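You operate a simulated robot arm through the tools that you are given. There is no shell and no other tool.

The job below is to be done with a simulated robot arm. You get a single attempt, and the scene is never put back.

TASK
Probe the three pots by the sliders and set the driest one's slider to LOW.
Fine: leave the other sliders; stand the probe back in its holder.
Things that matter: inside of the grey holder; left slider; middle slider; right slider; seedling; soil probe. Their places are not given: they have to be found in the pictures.

The check looks at the end state, three seconds after you hand in, the way a careful person would. Anything else that was tipped, shoved, dropped, spilled or broken makes it a failure.

THE ROBOT
A 7-joint arm with a two-finger gripper, fixed in place. Base frame: the origin is on the floor under the middle of its stand, x ahead of it, y to its left, z up; the work surface is at about z = 0.874. Units: m, degrees, N and s.
With the tool pointing down near the work surface it reaches from about 0.3 to 0.74 m from the base axis. Its first joint turns from -166.0 to 166.0 degrees. Payload 2.94 kg.
The TCP is the grasp point between the finger pads, 0.03 m short of the fingertips. In the tool frame z runs along the fingers and y along their closing line. The gripper opens to 0.138 m; its body begins 0.109 m behind the TCP.
Orientation is told as [roll, pitch, yaw] about the base's x, y, z axes, in that order, counted from this pose: with the fingers straight down and closing along the base's y, the tool's x points along the base's -x, its y along +y and its z along -z.

THE INTERFACE
- The arm moves only by the tool drive_tool. Its argument "series" is a list that holds one entry, the list of rows, each a list of 6 numbers: the shift along the tool's x, y, z in m, then the turn, a rotation vector about the tool's x, y, z in degrees. In form: [[[dx, dy, dz, rx, ry, rz], ...]]. A call has 1 to 20 rows; each row shifts and turns the commanded pose from where the row before left it, along the tool's axes as they then stand. "jaw" is the opening, from 0 (shut) to 1 (fully open), set as the call begins (left out, the last holds). A row lasts 0.2 s, in which the tool goes at most 0.05 m and 8.6 degrees; a call with a longer step from one row to the next is refused whole, and so is a gripper value outside its range. Where a pose cannot be reached the arm comes as near as it can. A force on the tool above 40 N (or 10 N above the force at the start of the call, whichever is more), or a blocked arm, ends the call early, and 0.2 s more pass. The fingers move at their own pace (about 0.072 m/s each) and stop on an object; they squeeze with about 36 N. The grip force told is the motor's: it shows also when the fingers shut on nothing. Time passes only in rows, and 0.2 s behind the last, so rows that do not move let the fingers close. It gives the time, the measured TCP pose, the force on the tool (base axes), the opening and the grip force at its end, in the units of the frame above (readings bear some noise), with the torque about the TCP (base axes, N m) and any sound that the robot's microphone picked up.
- Cameras (640 x 400 px; columns grow to the right, rows downward): "scene" is fixed at [0.2312, -0.504, 1.4369]; the picture's right is [0.92, -0.38, 0.00], its down [-0.14, -0.35, -0.93] and it looks along [0.36, 0.86, -0.38] (base axes); focal length 354 px, centre (320, 200). "wrist" rides on the gripper at [0.071, 0.019, -0.146] in the tool frame; the picture's right is [-0.26, 0.97, 0.00], its down [-0.85, -0.23, -0.48] and it looks along [-0.46, -0.12, 0.88] (tool axes); focal length 280 px, centre (320, 200).
- snapshot(camera): a new picture of that camera. The clock stands still meanwhile.
- raise_lower(by): slides the trunk up (or, below 0, down) by that many m; the arm rides with it, the base frame stays. It gives what a move gives, with no picture.
- probe_pixels(camera, pixels): for up to 12 pixels [column, row] of the newest picture of that camera ("zoom" is the newest enlarged one), the place [x, y, z] in the base frame of the surface seen there, good to about 0.002 m, but the place of the scene camera against the robot may be out by one fixed shift of up to 0.025 m in any direction. The clock stands still meanwhile.
- inspect(camera, box): a new picture of the part [left, top, right, bottom] of that camera's present view, enlarged. The clock stands still meanwhile.
- sign_off(): hands the job in; it is judged then, once.

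Unless the task says otherwise, let go and move clear before handing in.

The tools are called after "Call:" by a JSON object that holds its "method" and its "body". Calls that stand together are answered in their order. drive_tool: Moves the arm, as the interface text tells. Its arguments: {"type":"object","properties":{"series":{"type":"array","items":{"type":"array","items":{"type":"array","items":{"type":"number"}}}},"jaw":{"type":"number"}},"required":["series"]} The other tools are called the same way: raise_lower (by) moves the trunk up or down; snapshot (camera) takes a picture; probe_pixels (camera, pixels) gives the place of the surface under pixels of a picture; inspect (camera, box) takes an enlarged picture of a part of a camera's view; sign_off () hands the job in.

At the start:

```text
clock: 0.0
ee_pos: [0.4337, 0.1604, 1.242]
tool_rot: [0.0, 0.1, 0.0]
contact_force: [-0.5, 0.1, 0.7]
moment: [-0.02, -0.01, 0.0]
width: 0.138
grasp_force: 0.0
trunk travel left (down, up): [-0.425, 0.029]
```

scene: 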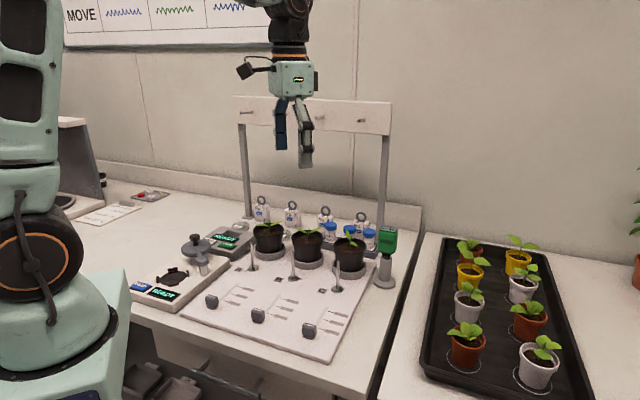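
wrist: 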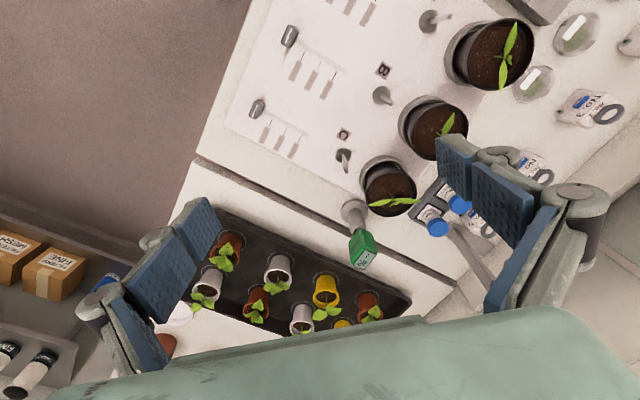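

The scene picture shows three pots around (268,240), (307,248), (350,255), a green-headed probe in a grey holder near (386,255), and a slider board with three knobs at (211,301), (258,315), (309,330). I'll look closer before moving.

Call:
{"method": "inspect", "body": {"camera": "scene", "box": [180, 180, 420, 330]}}

Call:
{"method": "inspect", "body": {"camera": "scene", "box": [180, 270, 370, 370]}}

Call:
{"method": "inspect", "body": {"camera": "scene", "box": [320, 210, 420, 300]}}

Call:
{"method": "inspect", "body": {"camera": "wrist", "box": [230, 0, 550, 270]}}

```text
2.67 times, centred on (300, 255) of scene
```

zoom: 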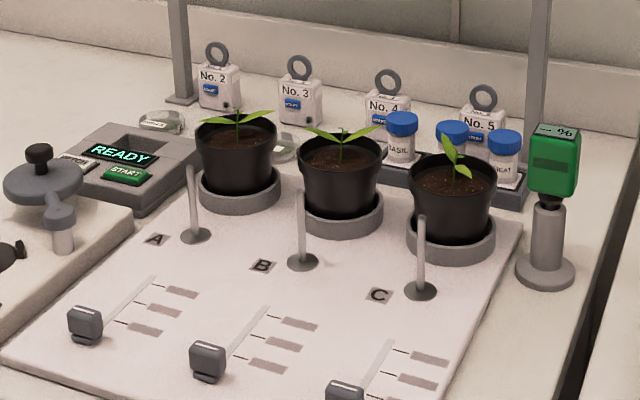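

```text
3.37 times, centred on (275, 320) of scene
```

zoom: 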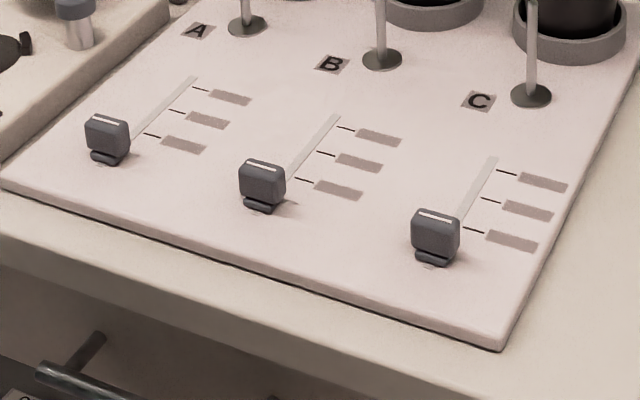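

```text
4.44 times, centred on (370, 255) of scene
```

zoom: 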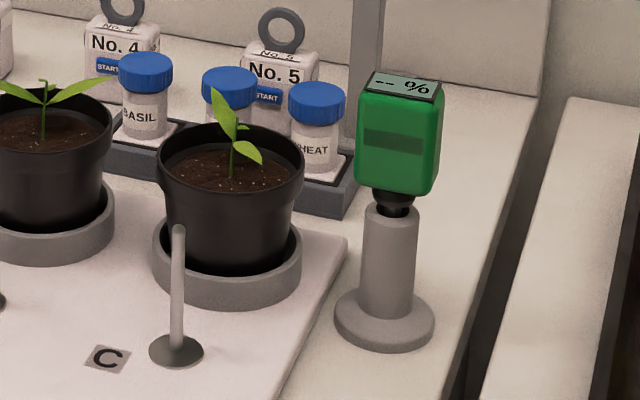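

```text
1.48 times, centred on (390, 135) of wrist
```

zoom: 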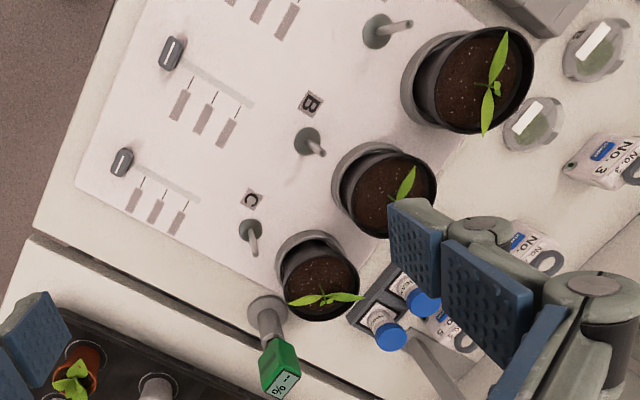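

The display on the probe reads "-- %" and the labels along the slider tracks are not legible yet. I'll measure key places in both cameras.

Call:
{"method": "snapshot", "body": {"camera": "wrist"}}

Call:
{"method": "snapshot", "body": {"camera": "scene"}}

Call:
{"method": "probe_pixels", "body": {"camera": "wrist", "pixels": [[289, 36], [257, 108], [384, 70], [344, 135], [480, 55], [425, 125], [380, 190], [370, 235], [357, 262], [350, 208], [347, 75], [300, 140]]}}

Call:
{"method": "probe_pixels", "body": {"camera": "scene", "pixels": [[211, 300], [258, 315], [309, 330], [387, 229], [386, 242], [385, 270], [385, 284], [347, 249], [308, 244], [268, 234], [322, 291], [278, 280]]}}

```text
taken
```

wrist: 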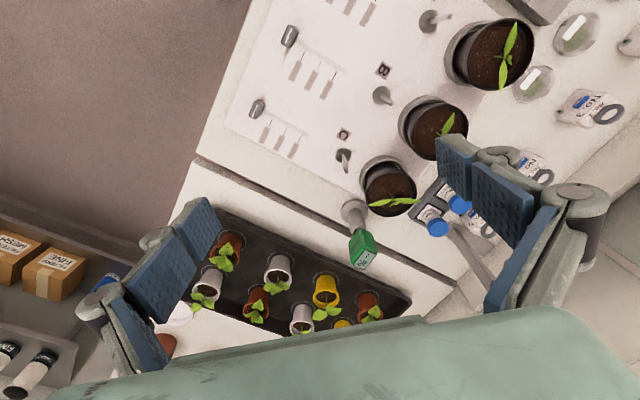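

```text
taken
```

scene: 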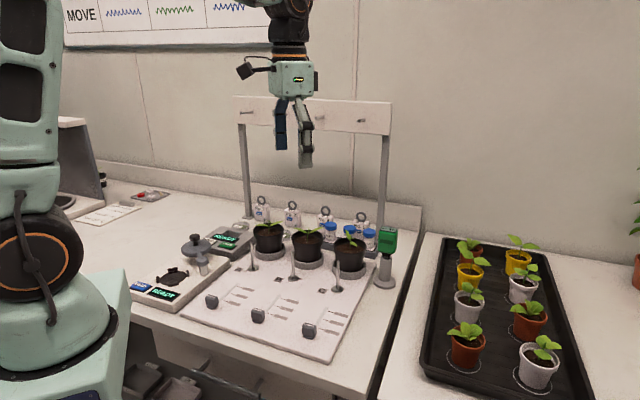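

```text
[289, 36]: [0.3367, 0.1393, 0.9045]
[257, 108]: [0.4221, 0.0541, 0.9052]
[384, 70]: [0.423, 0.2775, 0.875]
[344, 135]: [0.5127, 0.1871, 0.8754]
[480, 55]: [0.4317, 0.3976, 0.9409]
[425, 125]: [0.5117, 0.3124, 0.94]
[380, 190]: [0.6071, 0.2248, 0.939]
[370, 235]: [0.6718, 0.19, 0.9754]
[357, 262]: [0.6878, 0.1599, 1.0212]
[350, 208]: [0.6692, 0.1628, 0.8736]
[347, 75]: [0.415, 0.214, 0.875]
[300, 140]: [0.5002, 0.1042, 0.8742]
```

```text
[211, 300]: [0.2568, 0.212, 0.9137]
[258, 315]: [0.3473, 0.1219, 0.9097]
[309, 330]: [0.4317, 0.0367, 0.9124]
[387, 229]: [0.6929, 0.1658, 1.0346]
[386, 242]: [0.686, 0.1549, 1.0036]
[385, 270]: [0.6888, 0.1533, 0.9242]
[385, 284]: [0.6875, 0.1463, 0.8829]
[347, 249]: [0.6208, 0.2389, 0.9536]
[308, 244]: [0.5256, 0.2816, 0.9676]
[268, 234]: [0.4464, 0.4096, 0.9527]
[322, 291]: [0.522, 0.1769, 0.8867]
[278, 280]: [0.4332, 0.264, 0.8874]
```

The cameras agree up to a fixed shift of about (+0.010, −0.012, +0.012) for the scene one. Next I'll zoom further to read the slider labels, the plates and the probe.

Call:
{"method": "inspect", "body": {"camera": "scene", "box": [215, 280, 265, 311]}}

Call:
{"method": "inspect", "body": {"camera": "scene", "box": [255, 290, 305, 321]}}

Call:
{"method": "inspect", "body": {"camera": "scene", "box": [300, 305, 350, 336]}}

Call:
{"method": "inspect", "body": {"camera": "wrist", "box": [245, 90, 325, 165]}}

Call:
{"method": "inspect", "body": {"camera": "scene", "box": [366, 222, 406, 294]}}

```text
12.80 times, centred on (240, 296) of scene
```

zoom: 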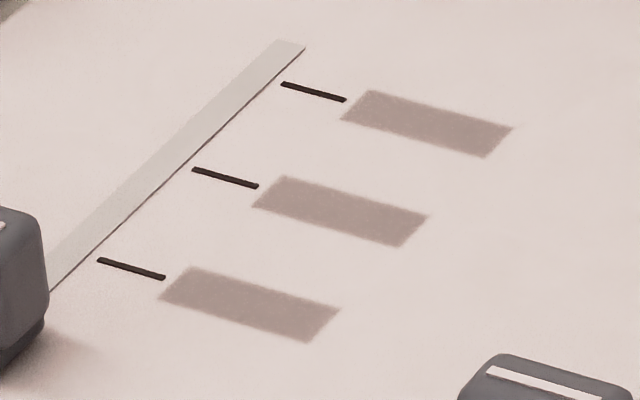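

```text
12.80 times, centred on (280, 306) of scene
```

zoom: 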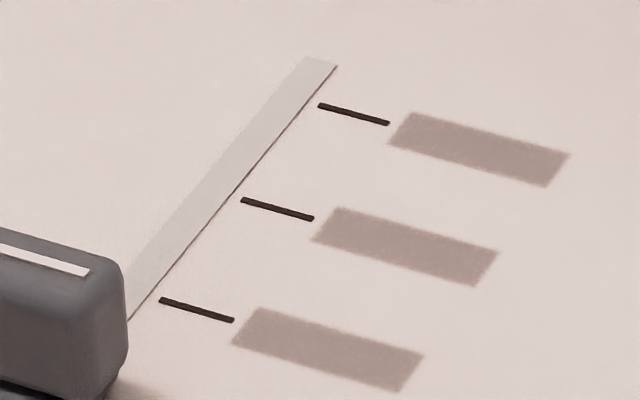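

```text
12.80 times, centred on (325, 320) of scene
```

zoom: 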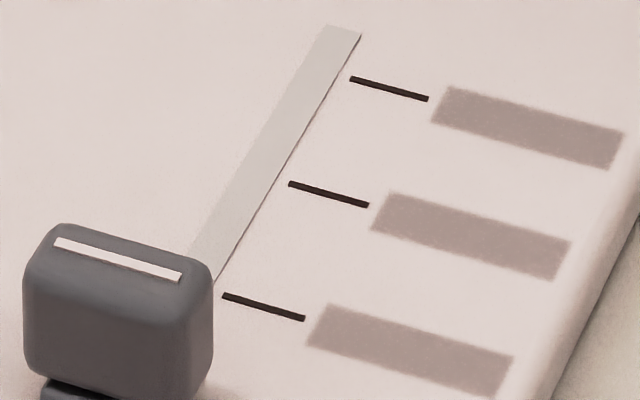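

```text
5.33 times, centred on (285, 128) of wrist
```

zoom: 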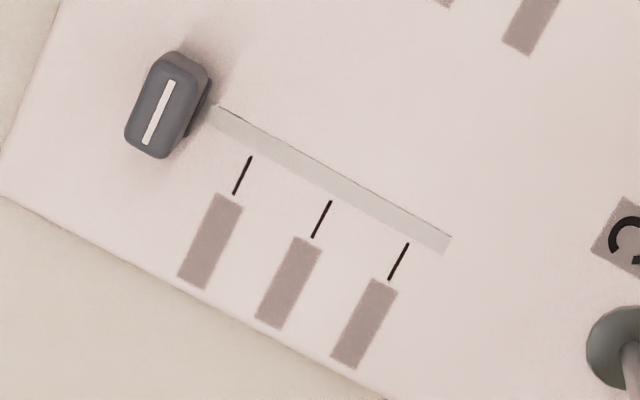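

```text
5.56 times, centred on (386, 258) of scene
```

zoom: 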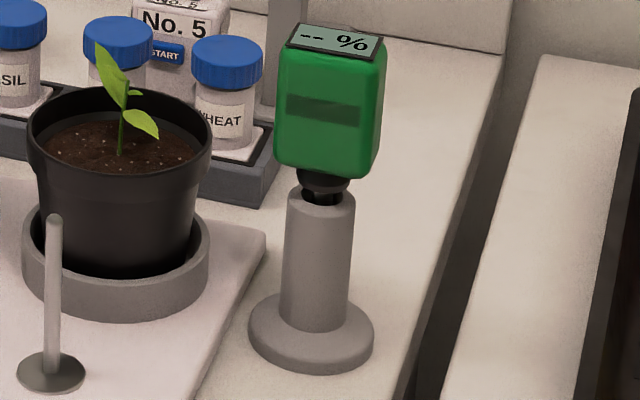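

The tan label patches next to the sliders are blurred at this range, so I'll bring the wrist camera down over the slider area, clear of pots and posts, to read them.

Call:
{"method": "drive_tool", "body": {"series": [[[0.0107, -0.0067, 0.0353, 0, 0, 0], [0.0107, -0.0067, 0.0353, 0, 0, 0], [0.0107, -0.0067, 0.0353, 0, 0, 0], [0.0107, -0.0067, 0.0353, 0, 0, 0], [0.0107, -0.0067, 0.0353, 0, 0, 0], [0.0107, -0.0067, 0.0353, 0, 0, 0]]]}}

Call:
{"method": "snapshot", "body": {"camera": "wrist"}}

```text
clock: 1.4
ee_pos: [0.3697, 0.1201, 1.0306]
tool_rot: [-0.1, 0.0, 0.1]
contact_force: [-0.3, 0.7, 0.2]
moment: [-0.01, 0.05, 0.0]
width: 0.1379
grasp_force: 0.0
trunk travel left (down, up): [-0.425, 0.029]
```

```text
taken
```

wrist: 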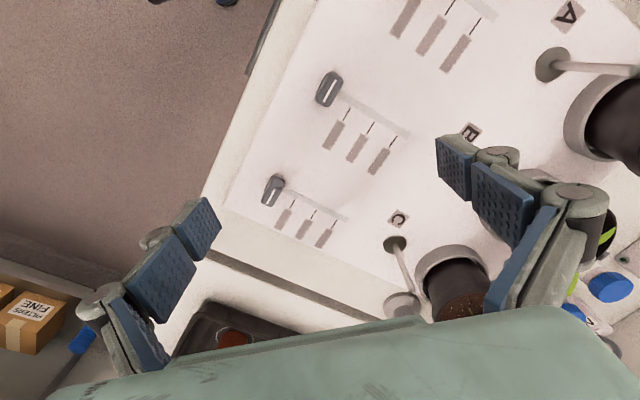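

Call:
{"method": "inspect", "body": {"camera": "wrist", "box": [315, 100, 415, 180]}}

Call:
{"method": "inspect", "body": {"camera": "wrist", "box": [385, 0, 505, 80]}}

Call:
{"method": "inspect", "body": {"camera": "wrist", "box": [255, 165, 355, 255]}}

```text
5.00 times, centred on (365, 140) of wrist
```

zoom: 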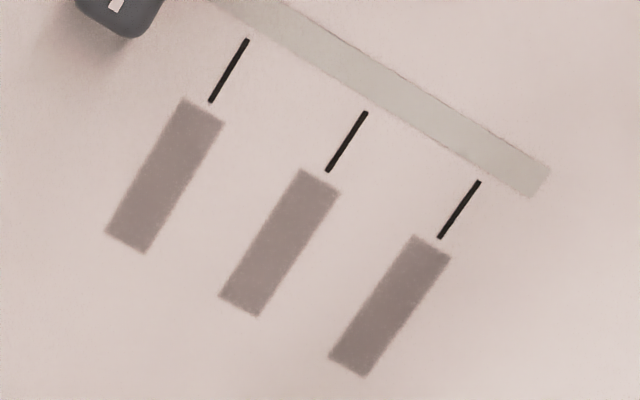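

```text
5.00 times, centred on (445, 40) of wrist
```

zoom: 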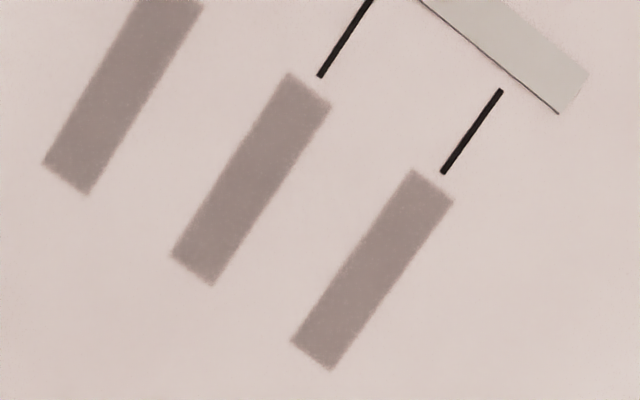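

```text
4.44 times, centred on (305, 210) of wrist
```

zoom: 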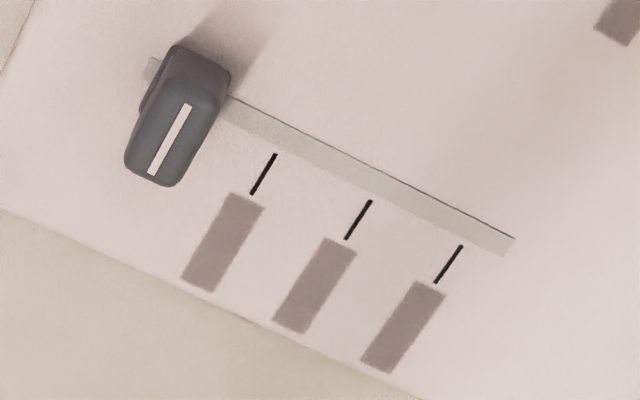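

The patches are still blurred from about 0.3 m. I'll measure label positions and look from closer.

Call:
{"method": "probe_pixels", "body": {"camera": "wrist", "pixels": [[333, 135], [356, 148], [378, 161], [283, 219], [304, 229], [324, 239], [330, 88], [273, 190], [408, 137], [346, 220], [402, 20], [456, 52]]}}

Call:
{"method": "inspect", "body": {"camera": "scene", "box": [60, 0, 260, 60]}}

Call:
{"method": "inspect", "body": {"camera": "scene", "box": [60, 160, 280, 310]}}

```text
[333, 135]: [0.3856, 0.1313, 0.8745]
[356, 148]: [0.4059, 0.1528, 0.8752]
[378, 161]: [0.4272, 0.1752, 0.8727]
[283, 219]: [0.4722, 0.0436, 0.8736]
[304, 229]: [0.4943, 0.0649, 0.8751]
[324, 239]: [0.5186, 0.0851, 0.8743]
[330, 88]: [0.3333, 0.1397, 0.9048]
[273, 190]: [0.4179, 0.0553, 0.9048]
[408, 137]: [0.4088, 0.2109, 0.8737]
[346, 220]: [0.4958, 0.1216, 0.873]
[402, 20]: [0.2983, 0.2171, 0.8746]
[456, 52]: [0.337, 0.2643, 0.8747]
```

```text
3.20 times, centred on (160, 30) of scene
```

zoom: 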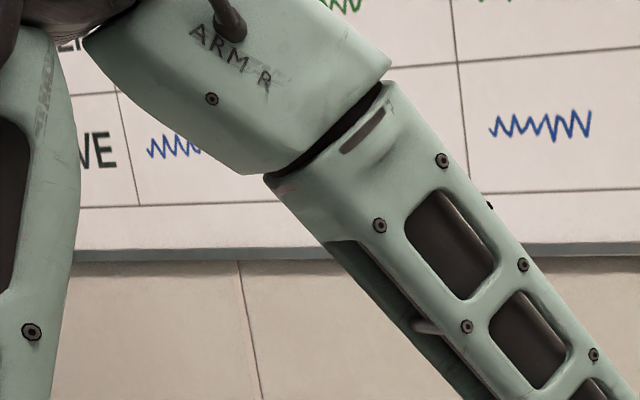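

```text
2.67 times, centred on (170, 235) of scene
```

zoom: 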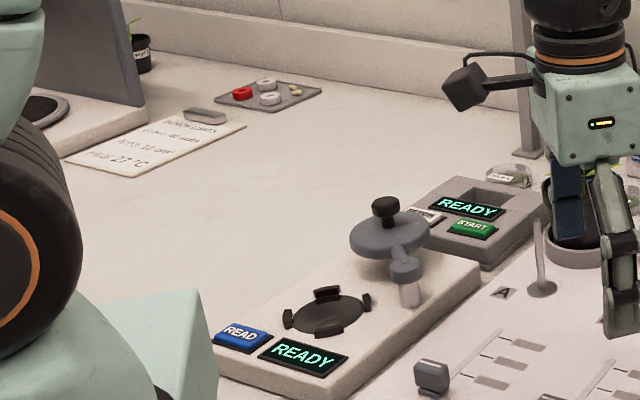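

B labels sit near (0.386..0.427, 0.131..0.175). I'll go lower with the fingertips staying above knob height (0.905) to view them from about 0.24 m.

Call:
{"method": "drive_tool", "body": {"series": [[[0.001, 0.0143, 0.0285, 0, 0, 0], [0.001, 0.0143, 0.0285, 0, 0, 0], [0.001, 0.0143, 0.0285, 0, 0, 0]]]}}

Call:
{"method": "snapshot", "body": {"camera": "wrist"}}

```text
clock: 2.2
ee_pos: [0.3666, 0.164, 0.9449]
tool_rot: [0.0, 0.0, 0.1]
contact_force: [0.2, -0.1, 0.5]
moment: [0.01, -0.04, 0.02]
width: 0.138
grasp_force: 0.1
trunk travel left (down, up): [-0.425, 0.029]
```

```text
taken
```

wrist: 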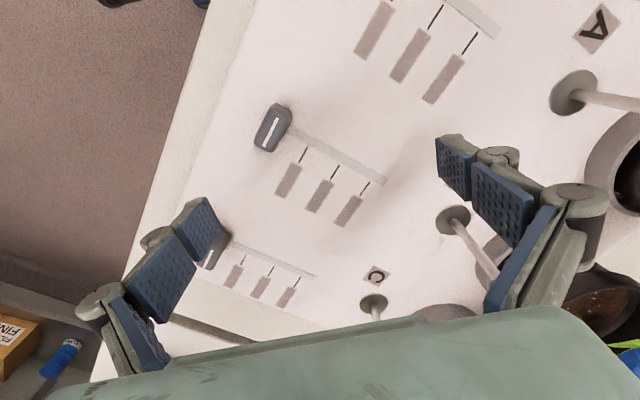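

Call:
{"method": "inspect", "body": {"camera": "wrist", "box": [270, 150, 390, 225]}}

Call:
{"method": "inspect", "body": {"camera": "wrist", "box": [350, 0, 500, 110]}}

Call:
{"method": "inspect", "body": {"camera": "wrist", "box": [300, 165, 345, 215]}}

```text
5.33 times, centred on (330, 188) of wrist
```

zoom: 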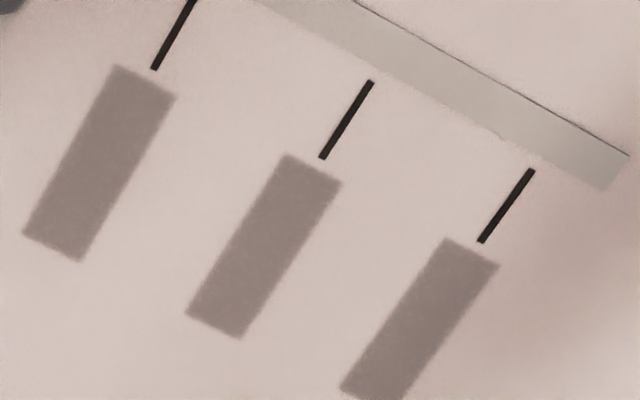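

```text
3.64 times, centred on (425, 55) of wrist
```

zoom: 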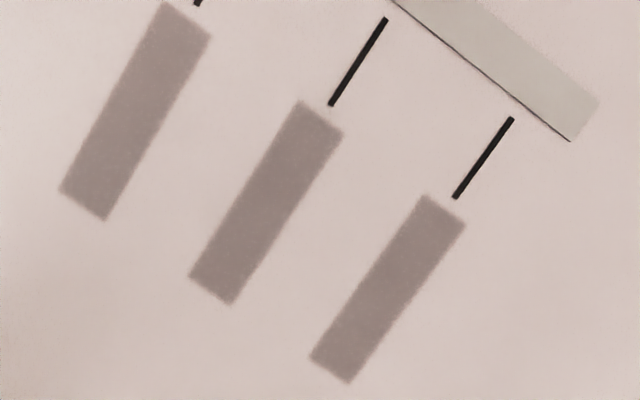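

```text
8.00 times, centred on (322, 190) of wrist
```

zoom: 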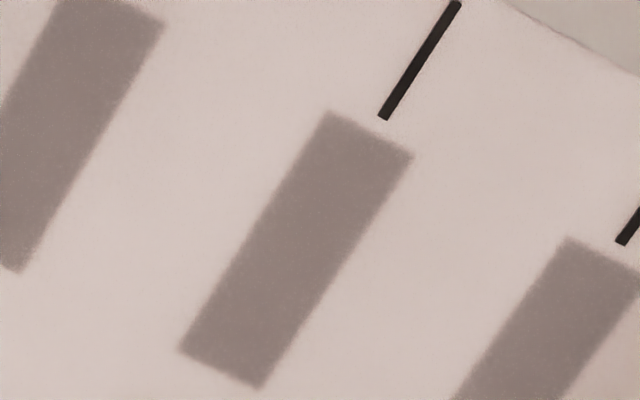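

The slider label patches carry no legible text even at 0.22 m. I'll look around for other information: the sheet at the left (105,213), the wall chart, the bench, and the rest of the board.

Call:
{"method": "inspect", "body": {"camera": "scene", "box": [70, 180, 180, 240]}}

Call:
{"method": "inspect", "body": {"camera": "scene", "box": [0, 0, 320, 200]}}

Call:
{"method": "inspect", "body": {"camera": "scene", "box": [230, 80, 430, 200]}}

Call:
{"method": "inspect", "body": {"camera": "scene", "box": [200, 180, 420, 320]}}

```text
5.82 times, centred on (125, 210) of scene
```

zoom: 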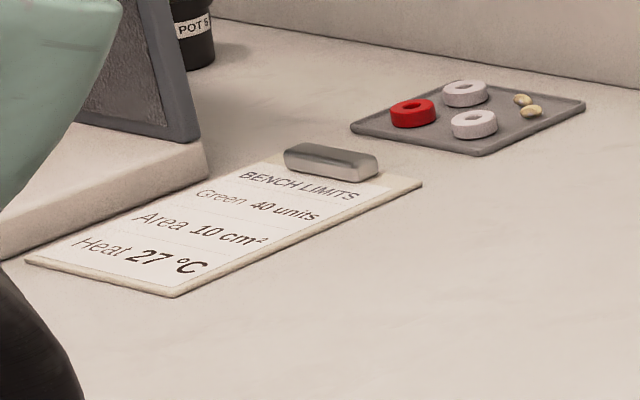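

```text
2.00 times, centred on (160, 100) of scene
```

zoom: 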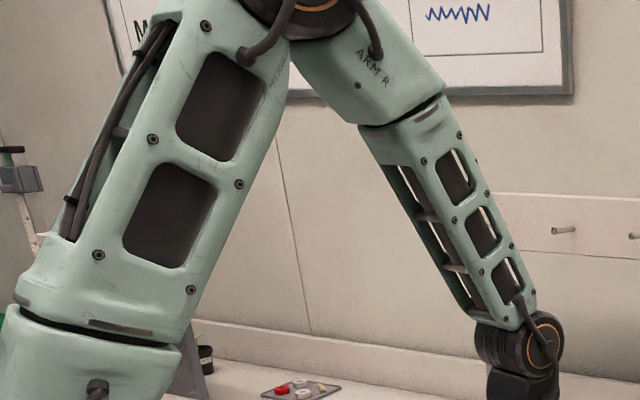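

```text
3.20 times, centred on (330, 140) of scene
```

zoom: 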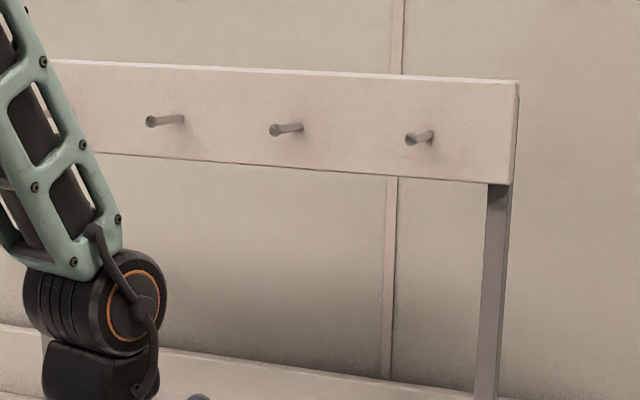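

```text
2.86 times, centred on (310, 250) of scene
```

zoom: 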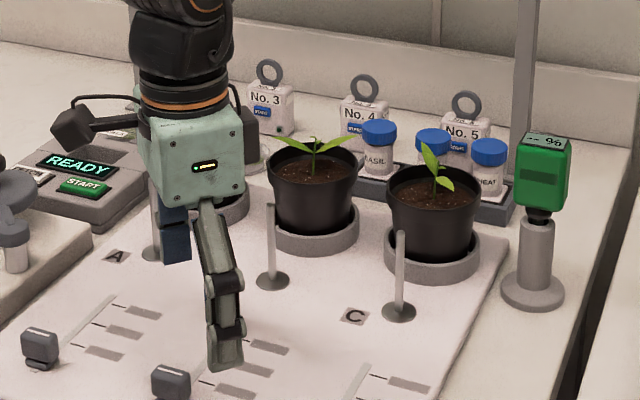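

No legend elsewhere so far ("BENCH LIMITS" is about other things). I'll locate the posts so I can bring the wrist camera really close to a label set safely.

Call:
{"method": "probe_pixels", "body": {"camera": "wrist", "pixels": [[570, 92], [453, 218], [372, 302], [590, 98], [470, 240], [490, 265], [270, 135], [383, 183], [304, 140], [335, 168], [367, 182], [320, 195]]}}

Call:
{"method": "inspect", "body": {"camera": "wrist", "box": [200, 90, 340, 180]}}

```text
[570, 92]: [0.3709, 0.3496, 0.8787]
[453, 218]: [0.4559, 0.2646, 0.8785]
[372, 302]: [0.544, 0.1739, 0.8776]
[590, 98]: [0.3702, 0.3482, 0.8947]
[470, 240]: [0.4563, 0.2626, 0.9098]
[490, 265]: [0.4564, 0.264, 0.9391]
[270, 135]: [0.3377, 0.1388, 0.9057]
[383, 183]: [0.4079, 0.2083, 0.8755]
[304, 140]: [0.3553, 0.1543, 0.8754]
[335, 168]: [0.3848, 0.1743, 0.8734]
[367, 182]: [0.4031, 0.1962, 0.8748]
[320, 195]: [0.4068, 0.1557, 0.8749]
```

```text
4.44 times, centred on (270, 135) of wrist
```

zoom: 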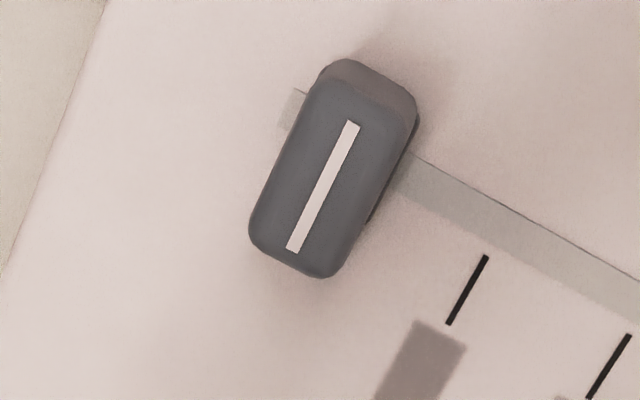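

Posts stand at A (0.371,0.349), B (0.456,0.263), C (0.544,0.175). I'll close the jaw, slide forward between them and tilt 40° so the camera sits about 0.12 m above the B labels.

Call:
{"method": "drive_tool", "body": {"series": [[[0, 0, 0, 0, 0, 0], [0, 0, 0, 0, 0, 0], [0, 0, 0, 0, 0, 0], [0, 0, 0, 0, 0, 0], [-0.0391, -0.0113, 0.003, 0, 0, 0], [-0.0391, -0.0113, 0.003, 0, 0, 0], [-0.0391, -0.0113, 0.003, 0, 0, 0], [0, 0, 0, 0, -8, 0], [0, 0, 0, 0, -8, 0], [0, 0, 0, 0, -8, 0], [0, 0, 0, 0, -8, 0], [0, 0, 0, 0, -8, 0]]], "jaw": 0}}

Call:
{"method": "snapshot", "body": {"camera": "wrist"}}

Call:
{"method": "snapshot", "body": {"camera": "scene"}}

```text
clock: 4.8
ee_pos: [0.4844, 0.1292, 0.936]
tool_rot: [-0.1, -40.1, 0.1]
contact_force: [-0.8, 0.1, -1.2]
moment: [0.03, 0.0, 0.0]
width: 0.0002
grasp_force: 28.2
trunk travel left (down, up): [-0.425, 0.029]
```

```text
taken
```

wrist: 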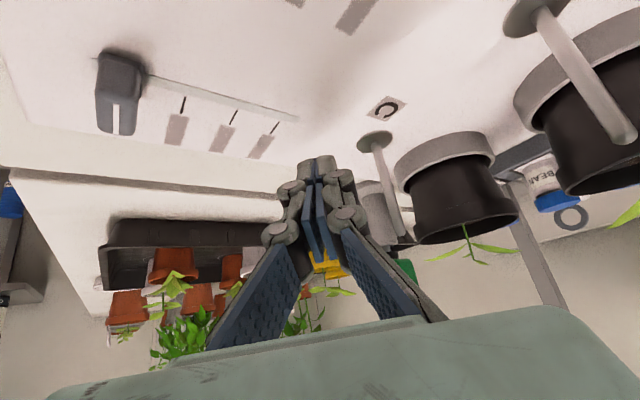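

```text
taken
```

scene: 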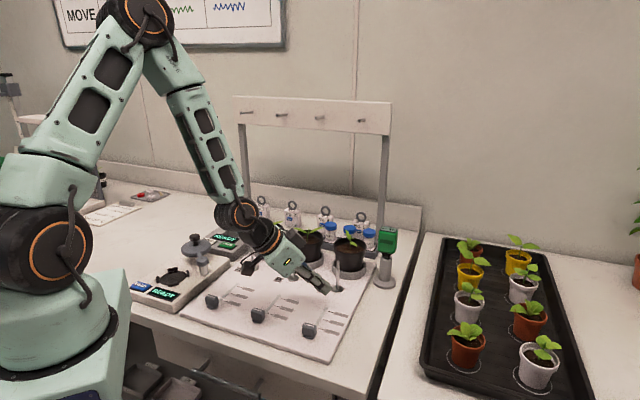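

Call:
{"method": "inspect", "body": {"camera": "wrist", "box": [320, 0, 400, 50]}}

Call:
{"method": "inspect", "body": {"camera": "wrist", "box": [150, 90, 300, 170]}}

Call:
{"method": "inspect", "body": {"camera": "wrist", "box": [380, 120, 520, 220]}}

```text
8.00 times, centred on (360, 25) of wrist
```

zoom: 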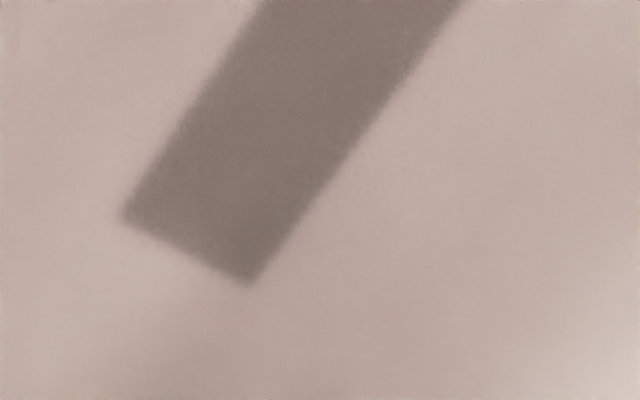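

```text
4.27 times, centred on (225, 130) of wrist
```

zoom: 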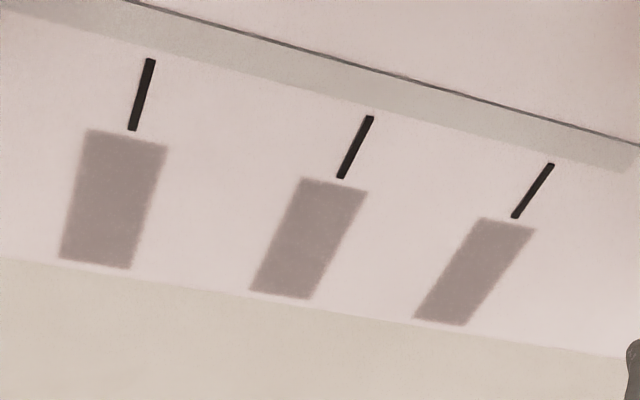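

```text
4.00 times, centred on (450, 170) of wrist
```

zoom: 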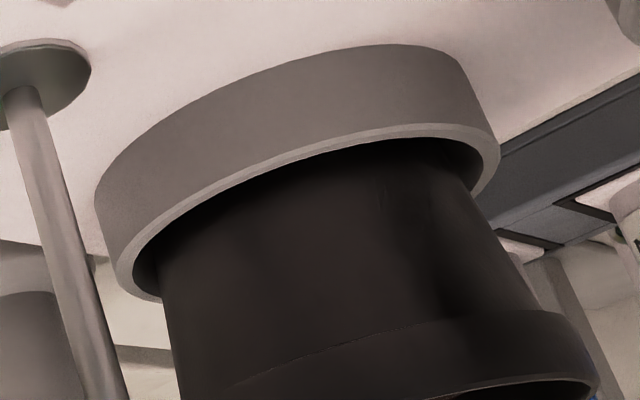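

Even from 0.13 m the patch at (355,10) is plain, so these labels are rubbed off. I'll look for any other legend, starting with the wall chart now partially uncovered and other bench items.

Call:
{"method": "inspect", "body": {"camera": "scene", "box": [40, 0, 300, 60]}}

Call:
{"method": "inspect", "body": {"camera": "scene", "box": [0, 60, 120, 220]}}

Call:
{"method": "inspect", "body": {"camera": "scene", "box": [100, 290, 400, 400]}}

Call:
{"method": "inspect", "body": {"camera": "scene", "box": [400, 140, 640, 400]}}

Call:
{"method": "inspect", "body": {"camera": "scene", "box": [120, 220, 270, 320]}}

```text
2.46 times, centred on (170, 30) of scene
```

zoom: 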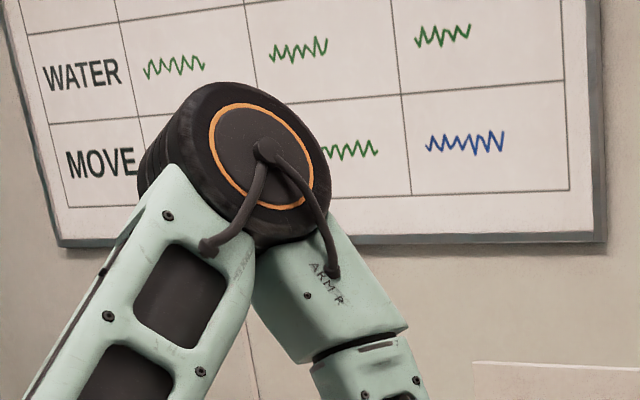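

```text
2.50 times, centred on (60, 140) of scene
```

zoom: 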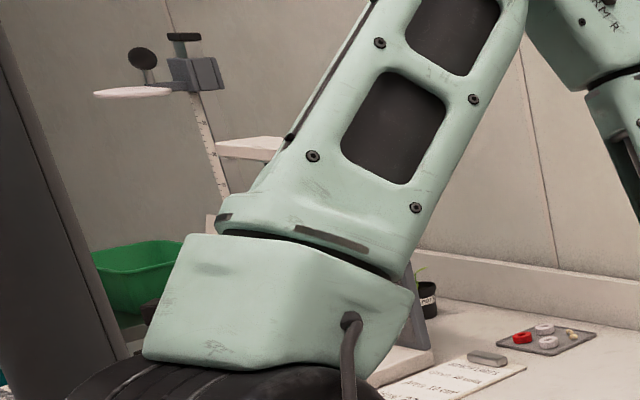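

```text
2.13 times, centred on (250, 345) of scene
```

zoom: 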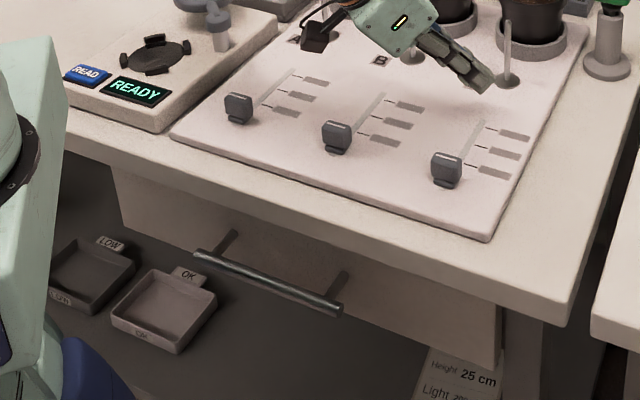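

```text
1.54 times, centred on (520, 270) of scene
```

zoom: 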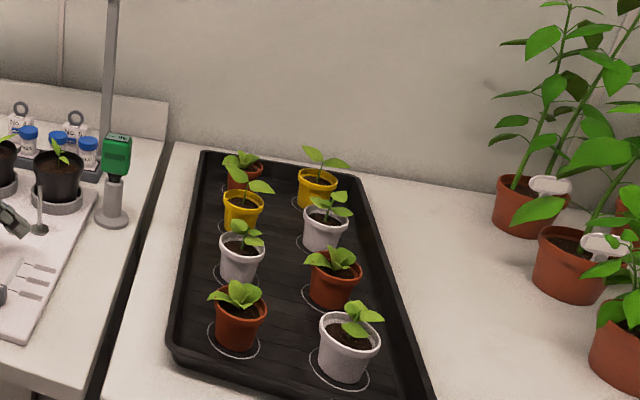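

```text
4.00 times, centred on (195, 270) of scene
```

zoom: 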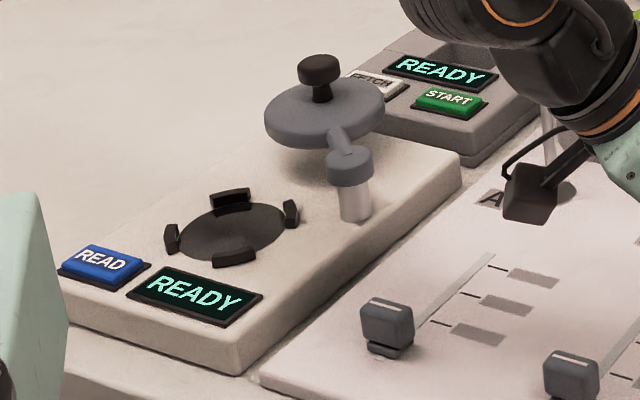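

There is another card under the bench at about (315,385) in the scene picture; I'll zoom on it and on the trays.

Call:
{"method": "inspect", "body": {"camera": "scene", "box": [280, 350, 360, 400]}}

Call:
{"method": "inspect", "body": {"camera": "scene", "box": [110, 330, 240, 400]}}

Call:
{"method": "inspect", "body": {"camera": "scene", "box": [540, 240, 640, 300]}}

```text
8.00 times, centred on (320, 375) of scene
```

zoom: 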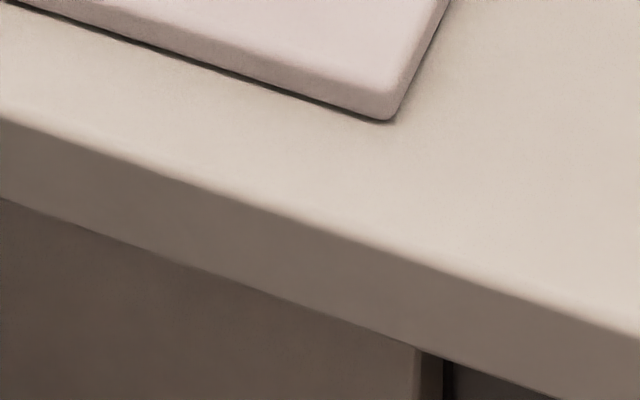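

```text
4.92 times, centred on (175, 365) of scene
```

zoom: 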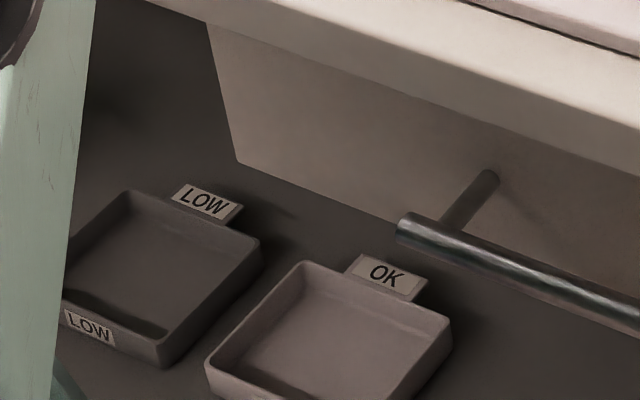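

```text
6.40 times, centred on (590, 270) of scene
```

zoom: 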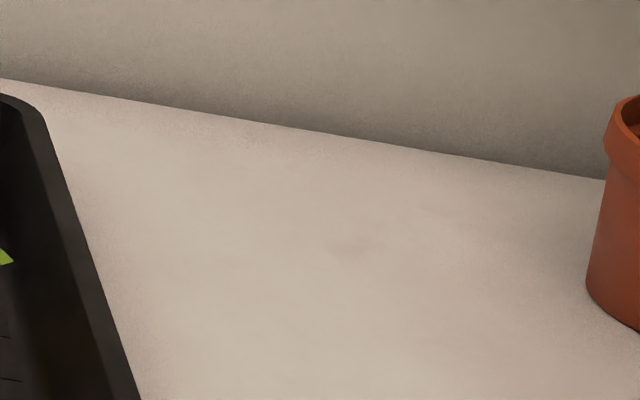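

The enlarged view can extend past the frame when the box is flat; I'll use that to read the lower card.

Call:
{"method": "inspect", "body": {"camera": "scene", "box": [220, 398, 420, 400]}}

Call:
{"method": "inspect", "body": {"camera": "scene", "box": [0, 0, 320, 2]}}

```text
3.20 times, centred on (320, 399) of scene
```

zoom: 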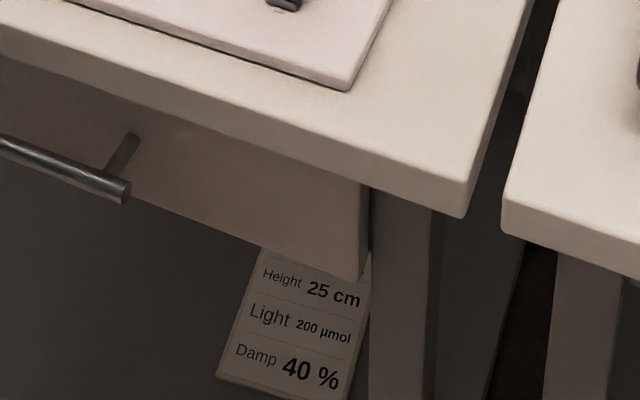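

```text
2.00 times, centred on (160, 1) of scene
```

zoom: 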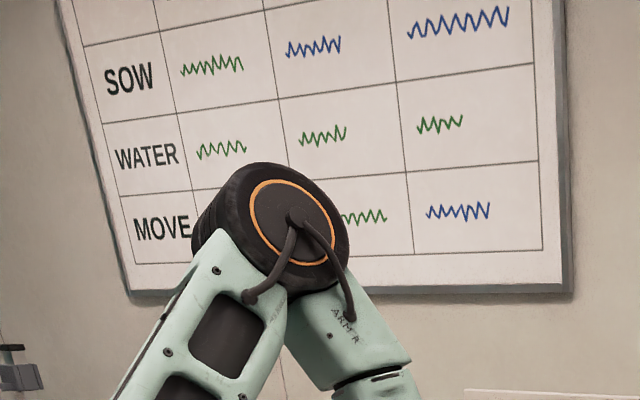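

No legend for the slider positions anywhere; I'll come back to that (clicks/sounds may tell). Now I'll measure the probe head and holder accurately with the scene zoom.

Call:
{"method": "inspect", "body": {"camera": "scene", "box": [366, 222, 406, 294]}}

Call:
{"method": "probe_pixels", "body": {"camera": "zoom", "pixels": [[300, 30], [382, 40], [287, 46], [374, 56], [330, 110], [282, 160], [360, 172], [322, 184], [322, 196], [300, 200], [318, 300], [318, 345]]}}

Call:
{"method": "probe_pixels", "body": {"camera": "zoom", "pixels": [[285, 90], [365, 90], [380, 90], [325, 90], [372, 130], [250, 335], [372, 335], [345, 208], [288, 208], [290, 280], [350, 285], [322, 192]]}}

```text
5.56 times, centred on (386, 258) of scene
```

zoom: 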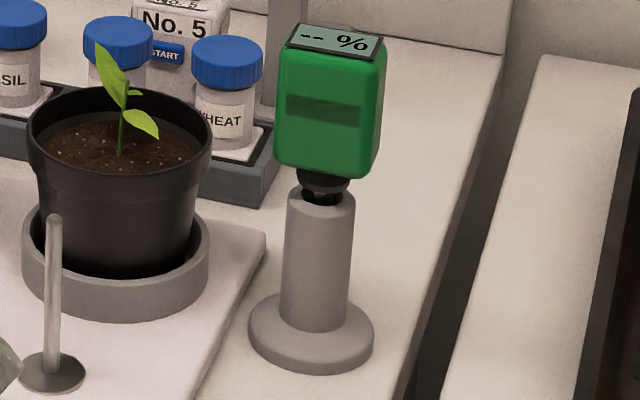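

```text
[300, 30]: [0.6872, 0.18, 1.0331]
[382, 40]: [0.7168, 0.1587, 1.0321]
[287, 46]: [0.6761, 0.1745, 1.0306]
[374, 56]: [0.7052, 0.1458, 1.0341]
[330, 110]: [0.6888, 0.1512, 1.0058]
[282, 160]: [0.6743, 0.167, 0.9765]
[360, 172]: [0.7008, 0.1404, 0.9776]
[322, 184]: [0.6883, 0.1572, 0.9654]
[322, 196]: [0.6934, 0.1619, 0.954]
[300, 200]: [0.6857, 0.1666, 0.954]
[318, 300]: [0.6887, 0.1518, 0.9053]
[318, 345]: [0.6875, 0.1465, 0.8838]
```

```text
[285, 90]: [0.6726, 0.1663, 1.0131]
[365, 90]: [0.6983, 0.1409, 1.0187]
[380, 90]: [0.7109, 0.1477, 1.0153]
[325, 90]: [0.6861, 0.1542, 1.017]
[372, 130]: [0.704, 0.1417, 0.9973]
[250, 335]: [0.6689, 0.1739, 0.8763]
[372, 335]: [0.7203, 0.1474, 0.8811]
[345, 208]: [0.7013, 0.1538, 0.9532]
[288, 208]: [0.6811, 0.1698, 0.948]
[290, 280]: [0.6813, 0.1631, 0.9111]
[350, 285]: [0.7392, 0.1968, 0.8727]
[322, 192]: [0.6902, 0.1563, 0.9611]
```

Correcting for the scene shift, the probe head is about 0.042 × 0.024 m in plan centred near (0.686, 0.177), z 0.961–1.022, turned 45° like the board. I'll lift straight up, level the tool, yaw 45° and look down on the pots to see the leaves.

Call:
{"method": "drive_tool", "body": {"series": [[[-0.0257, 0, -0.0306, 0, 0, 0], [-0.0257, 0, -0.0306, 0, 0, 0], [-0.0257, 0, -0.0306, 0, 0, 0], [-0.0257, 0, -0.0306, 0, 0, 0], [0, 0, 0, 0, 8, 0], [0, 0, 0, 0, 8, 0], [0, 0, 0, 0, 8, 0], [0, 0, 0, 0, 8, 0], [0, 0, 0, 0, 8, 0], [0, 0, 0, 0, 0, -7.5], [0, 0, 0, 0, 0, -7.5], [0, 0, 0, 0, 0, -7.5], [0, 0, 0, 0, 0, -7.5], [0, 0, 0, 0, 0, -7.5], [0, 0, 0, 0, 0, -7.5], [-0.0165, 0.026, -0.02, 0, 0, 0], [-0.0165, 0.026, -0.02, 0, 0, 0], [-0.0165, 0.026, -0.02, 0, 0, 0]]]}}

Call:
{"method": "snapshot", "body": {"camera": "wrist"}}

```text
clock: 8.6
ee_pos: [0.4634, 0.2184, 1.1576]
tool_rot: [0.0, 0.0, 45.1]
contact_force: [0.9, -0.2, -1.1]
moment: [-0.03, -0.02, 0.02]
width: 0.0
grasp_force: 28.5
trunk travel left (down, up): [-0.425, 0.029]
```

```text
taken
```

wrist: 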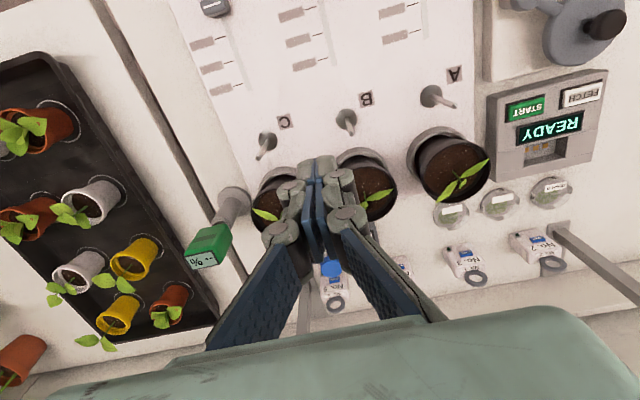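

Call:
{"method": "inspect", "body": {"camera": "wrist", "box": [170, 70, 510, 280]}}

Call:
{"method": "inspect", "body": {"camera": "wrist", "box": [400, 120, 500, 210]}}

Call:
{"method": "inspect", "body": {"camera": "wrist", "box": [175, 180, 275, 280]}}

Call:
{"method": "probe_pixels", "body": {"camera": "wrist", "pixels": [[437, 155], [462, 183], [425, 165], [476, 150], [445, 200], [490, 175], [378, 180], [393, 185], [270, 205], [265, 216], [232, 195], [205, 240]]}}

```text
1.88 times, centred on (340, 175) of wrist
```

zoom: 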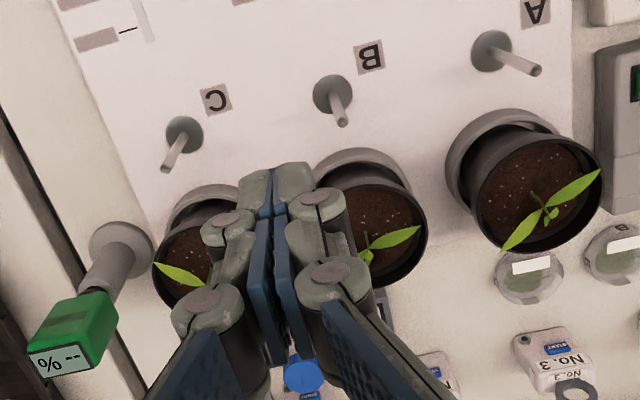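

```text
4.44 times, centred on (450, 165) of wrist
```

zoom: 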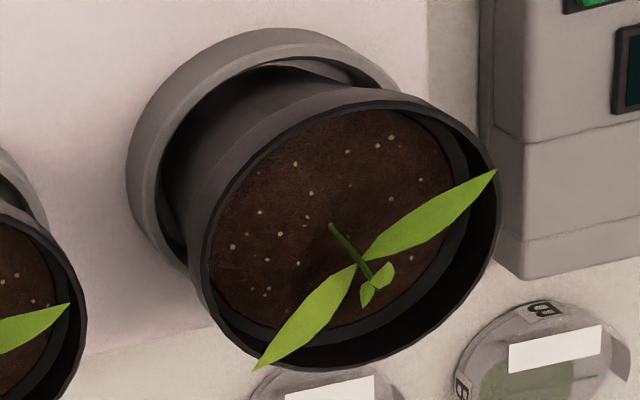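

```text
4.00 times, centred on (225, 230) of wrist
```

zoom: 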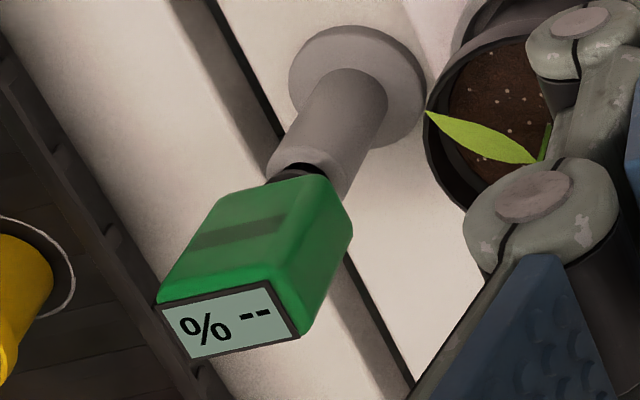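

```text
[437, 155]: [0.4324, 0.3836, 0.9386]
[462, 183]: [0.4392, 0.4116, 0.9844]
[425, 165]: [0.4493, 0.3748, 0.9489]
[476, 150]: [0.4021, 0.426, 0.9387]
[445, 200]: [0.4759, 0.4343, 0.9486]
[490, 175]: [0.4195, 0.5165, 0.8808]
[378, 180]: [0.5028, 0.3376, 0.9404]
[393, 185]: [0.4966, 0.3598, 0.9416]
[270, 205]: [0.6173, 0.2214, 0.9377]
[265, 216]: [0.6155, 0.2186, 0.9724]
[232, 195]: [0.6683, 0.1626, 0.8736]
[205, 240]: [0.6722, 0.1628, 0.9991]
```

Plant A's leaves spread sideways at z≈0.985 with the front half of the soil free. I'll probe the soil edges and stem of pot A precisely.

Call:
{"method": "inspect", "body": {"camera": "wrist", "box": [400, 120, 500, 210]}}

Call:
{"method": "probe_pixels", "body": {"camera": "zoom", "pixels": [[334, 228], [215, 250], [380, 110], [462, 200], [270, 328], [295, 165], [440, 130], [498, 165], [260, 365], [490, 178], [350, 262], [207, 225]]}}

```text
4.44 times, centred on (450, 165) of wrist
```

zoom: 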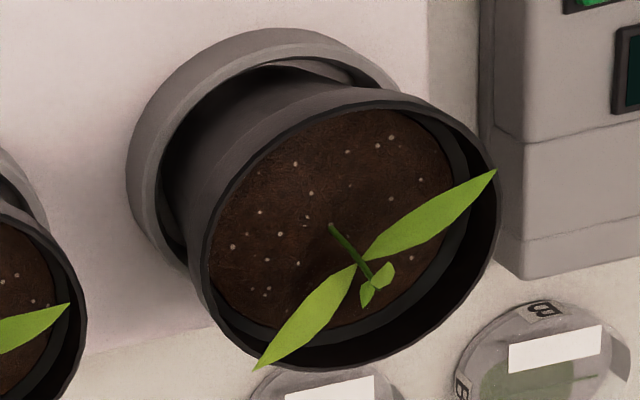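

```text
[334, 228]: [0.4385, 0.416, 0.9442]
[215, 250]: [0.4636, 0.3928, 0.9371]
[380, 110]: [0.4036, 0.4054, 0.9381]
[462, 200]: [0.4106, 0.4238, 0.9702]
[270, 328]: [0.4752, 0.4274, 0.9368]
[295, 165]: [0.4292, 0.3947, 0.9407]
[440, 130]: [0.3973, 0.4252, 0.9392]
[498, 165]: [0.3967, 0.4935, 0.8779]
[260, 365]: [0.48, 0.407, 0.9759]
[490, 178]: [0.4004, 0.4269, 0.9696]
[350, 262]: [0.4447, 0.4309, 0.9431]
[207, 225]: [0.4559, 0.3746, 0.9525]
```

Stem A is at about (0.4385, 0.416), soil radius ≈0.038, rim z≈0.953, leaf tips up to z≈0.985. Gripping the probe head high keeps fingertips above the leaves. Now I'll measure the head's display corners from the wrist camera.

Call:
{"method": "inspect", "body": {"camera": "wrist", "box": [175, 180, 275, 280]}}

Call:
{"method": "probe_pixels", "body": {"camera": "zoom", "pixels": [[192, 352], [294, 333], [264, 286], [163, 306], [228, 320], [210, 200], [315, 178], [250, 240], [350, 220], [340, 270], [170, 285], [355, 60]]}}

```text
4.00 times, centred on (225, 230) of wrist
```

zoom: 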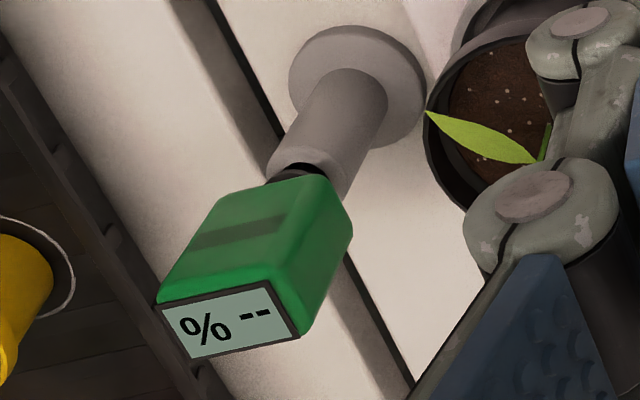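

```text
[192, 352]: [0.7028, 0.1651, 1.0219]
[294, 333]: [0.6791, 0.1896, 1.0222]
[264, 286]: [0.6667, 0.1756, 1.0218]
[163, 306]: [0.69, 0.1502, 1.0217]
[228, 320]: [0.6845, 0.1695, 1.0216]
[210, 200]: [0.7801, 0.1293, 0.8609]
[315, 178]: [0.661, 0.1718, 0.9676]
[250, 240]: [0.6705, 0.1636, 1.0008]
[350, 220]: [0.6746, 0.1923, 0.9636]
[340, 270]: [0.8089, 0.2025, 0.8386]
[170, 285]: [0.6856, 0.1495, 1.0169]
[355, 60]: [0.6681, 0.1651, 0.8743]
```

The display corners give a head centre of (0.6846, 0.170), top z=1.022, yaw ≈44–45°. I'll open to about 0.08 m and move above it at z≈1.11, then verify.

Call:
{"method": "drive_tool", "body": {"series": [[[-0.02037, -0.03177, 0.00793, 0, 0, 0], [-0.02037, -0.03177, 0.00793, 0, 0, 0], [-0.02037, -0.03177, 0.00793, 0, 0, 0], [-0.02037, -0.03177, 0.00793, 0, 0, 0], [-0.02037, -0.03177, 0.00793, 0, 0, 0], [-0.02037, -0.03177, 0.00793, 0, 0, 0], [0, 0, 0, 0, 0, 0]]], "jaw": 0.58}}

Call:
{"method": "snapshot", "body": {"camera": "wrist"}}

Call:
{"method": "snapshot", "body": {"camera": "scene"}}

```text
clock: 10.2
ee_pos: [0.6841, 0.1704, 1.1079]
tool_rot: [0.1, 0.0, 45.2]
contact_force: [0.6, -0.6, 0.3]
moment: [-0.02, 0.03, 0.0]
width: 0.0802
grasp_force: 0.1
trunk travel left (down, up): [-0.425, 0.029]
```

```text
taken
```

wrist: 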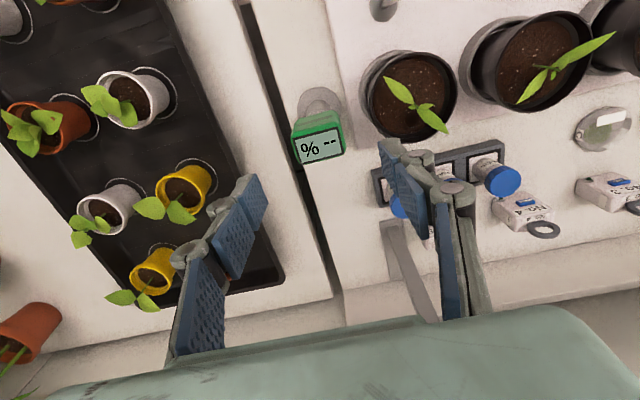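

```text
taken
```

scene: 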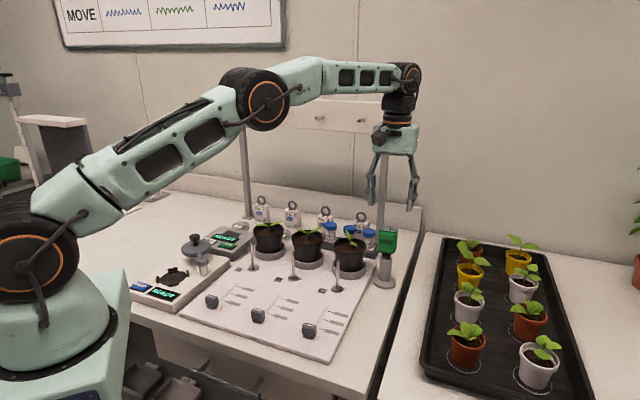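

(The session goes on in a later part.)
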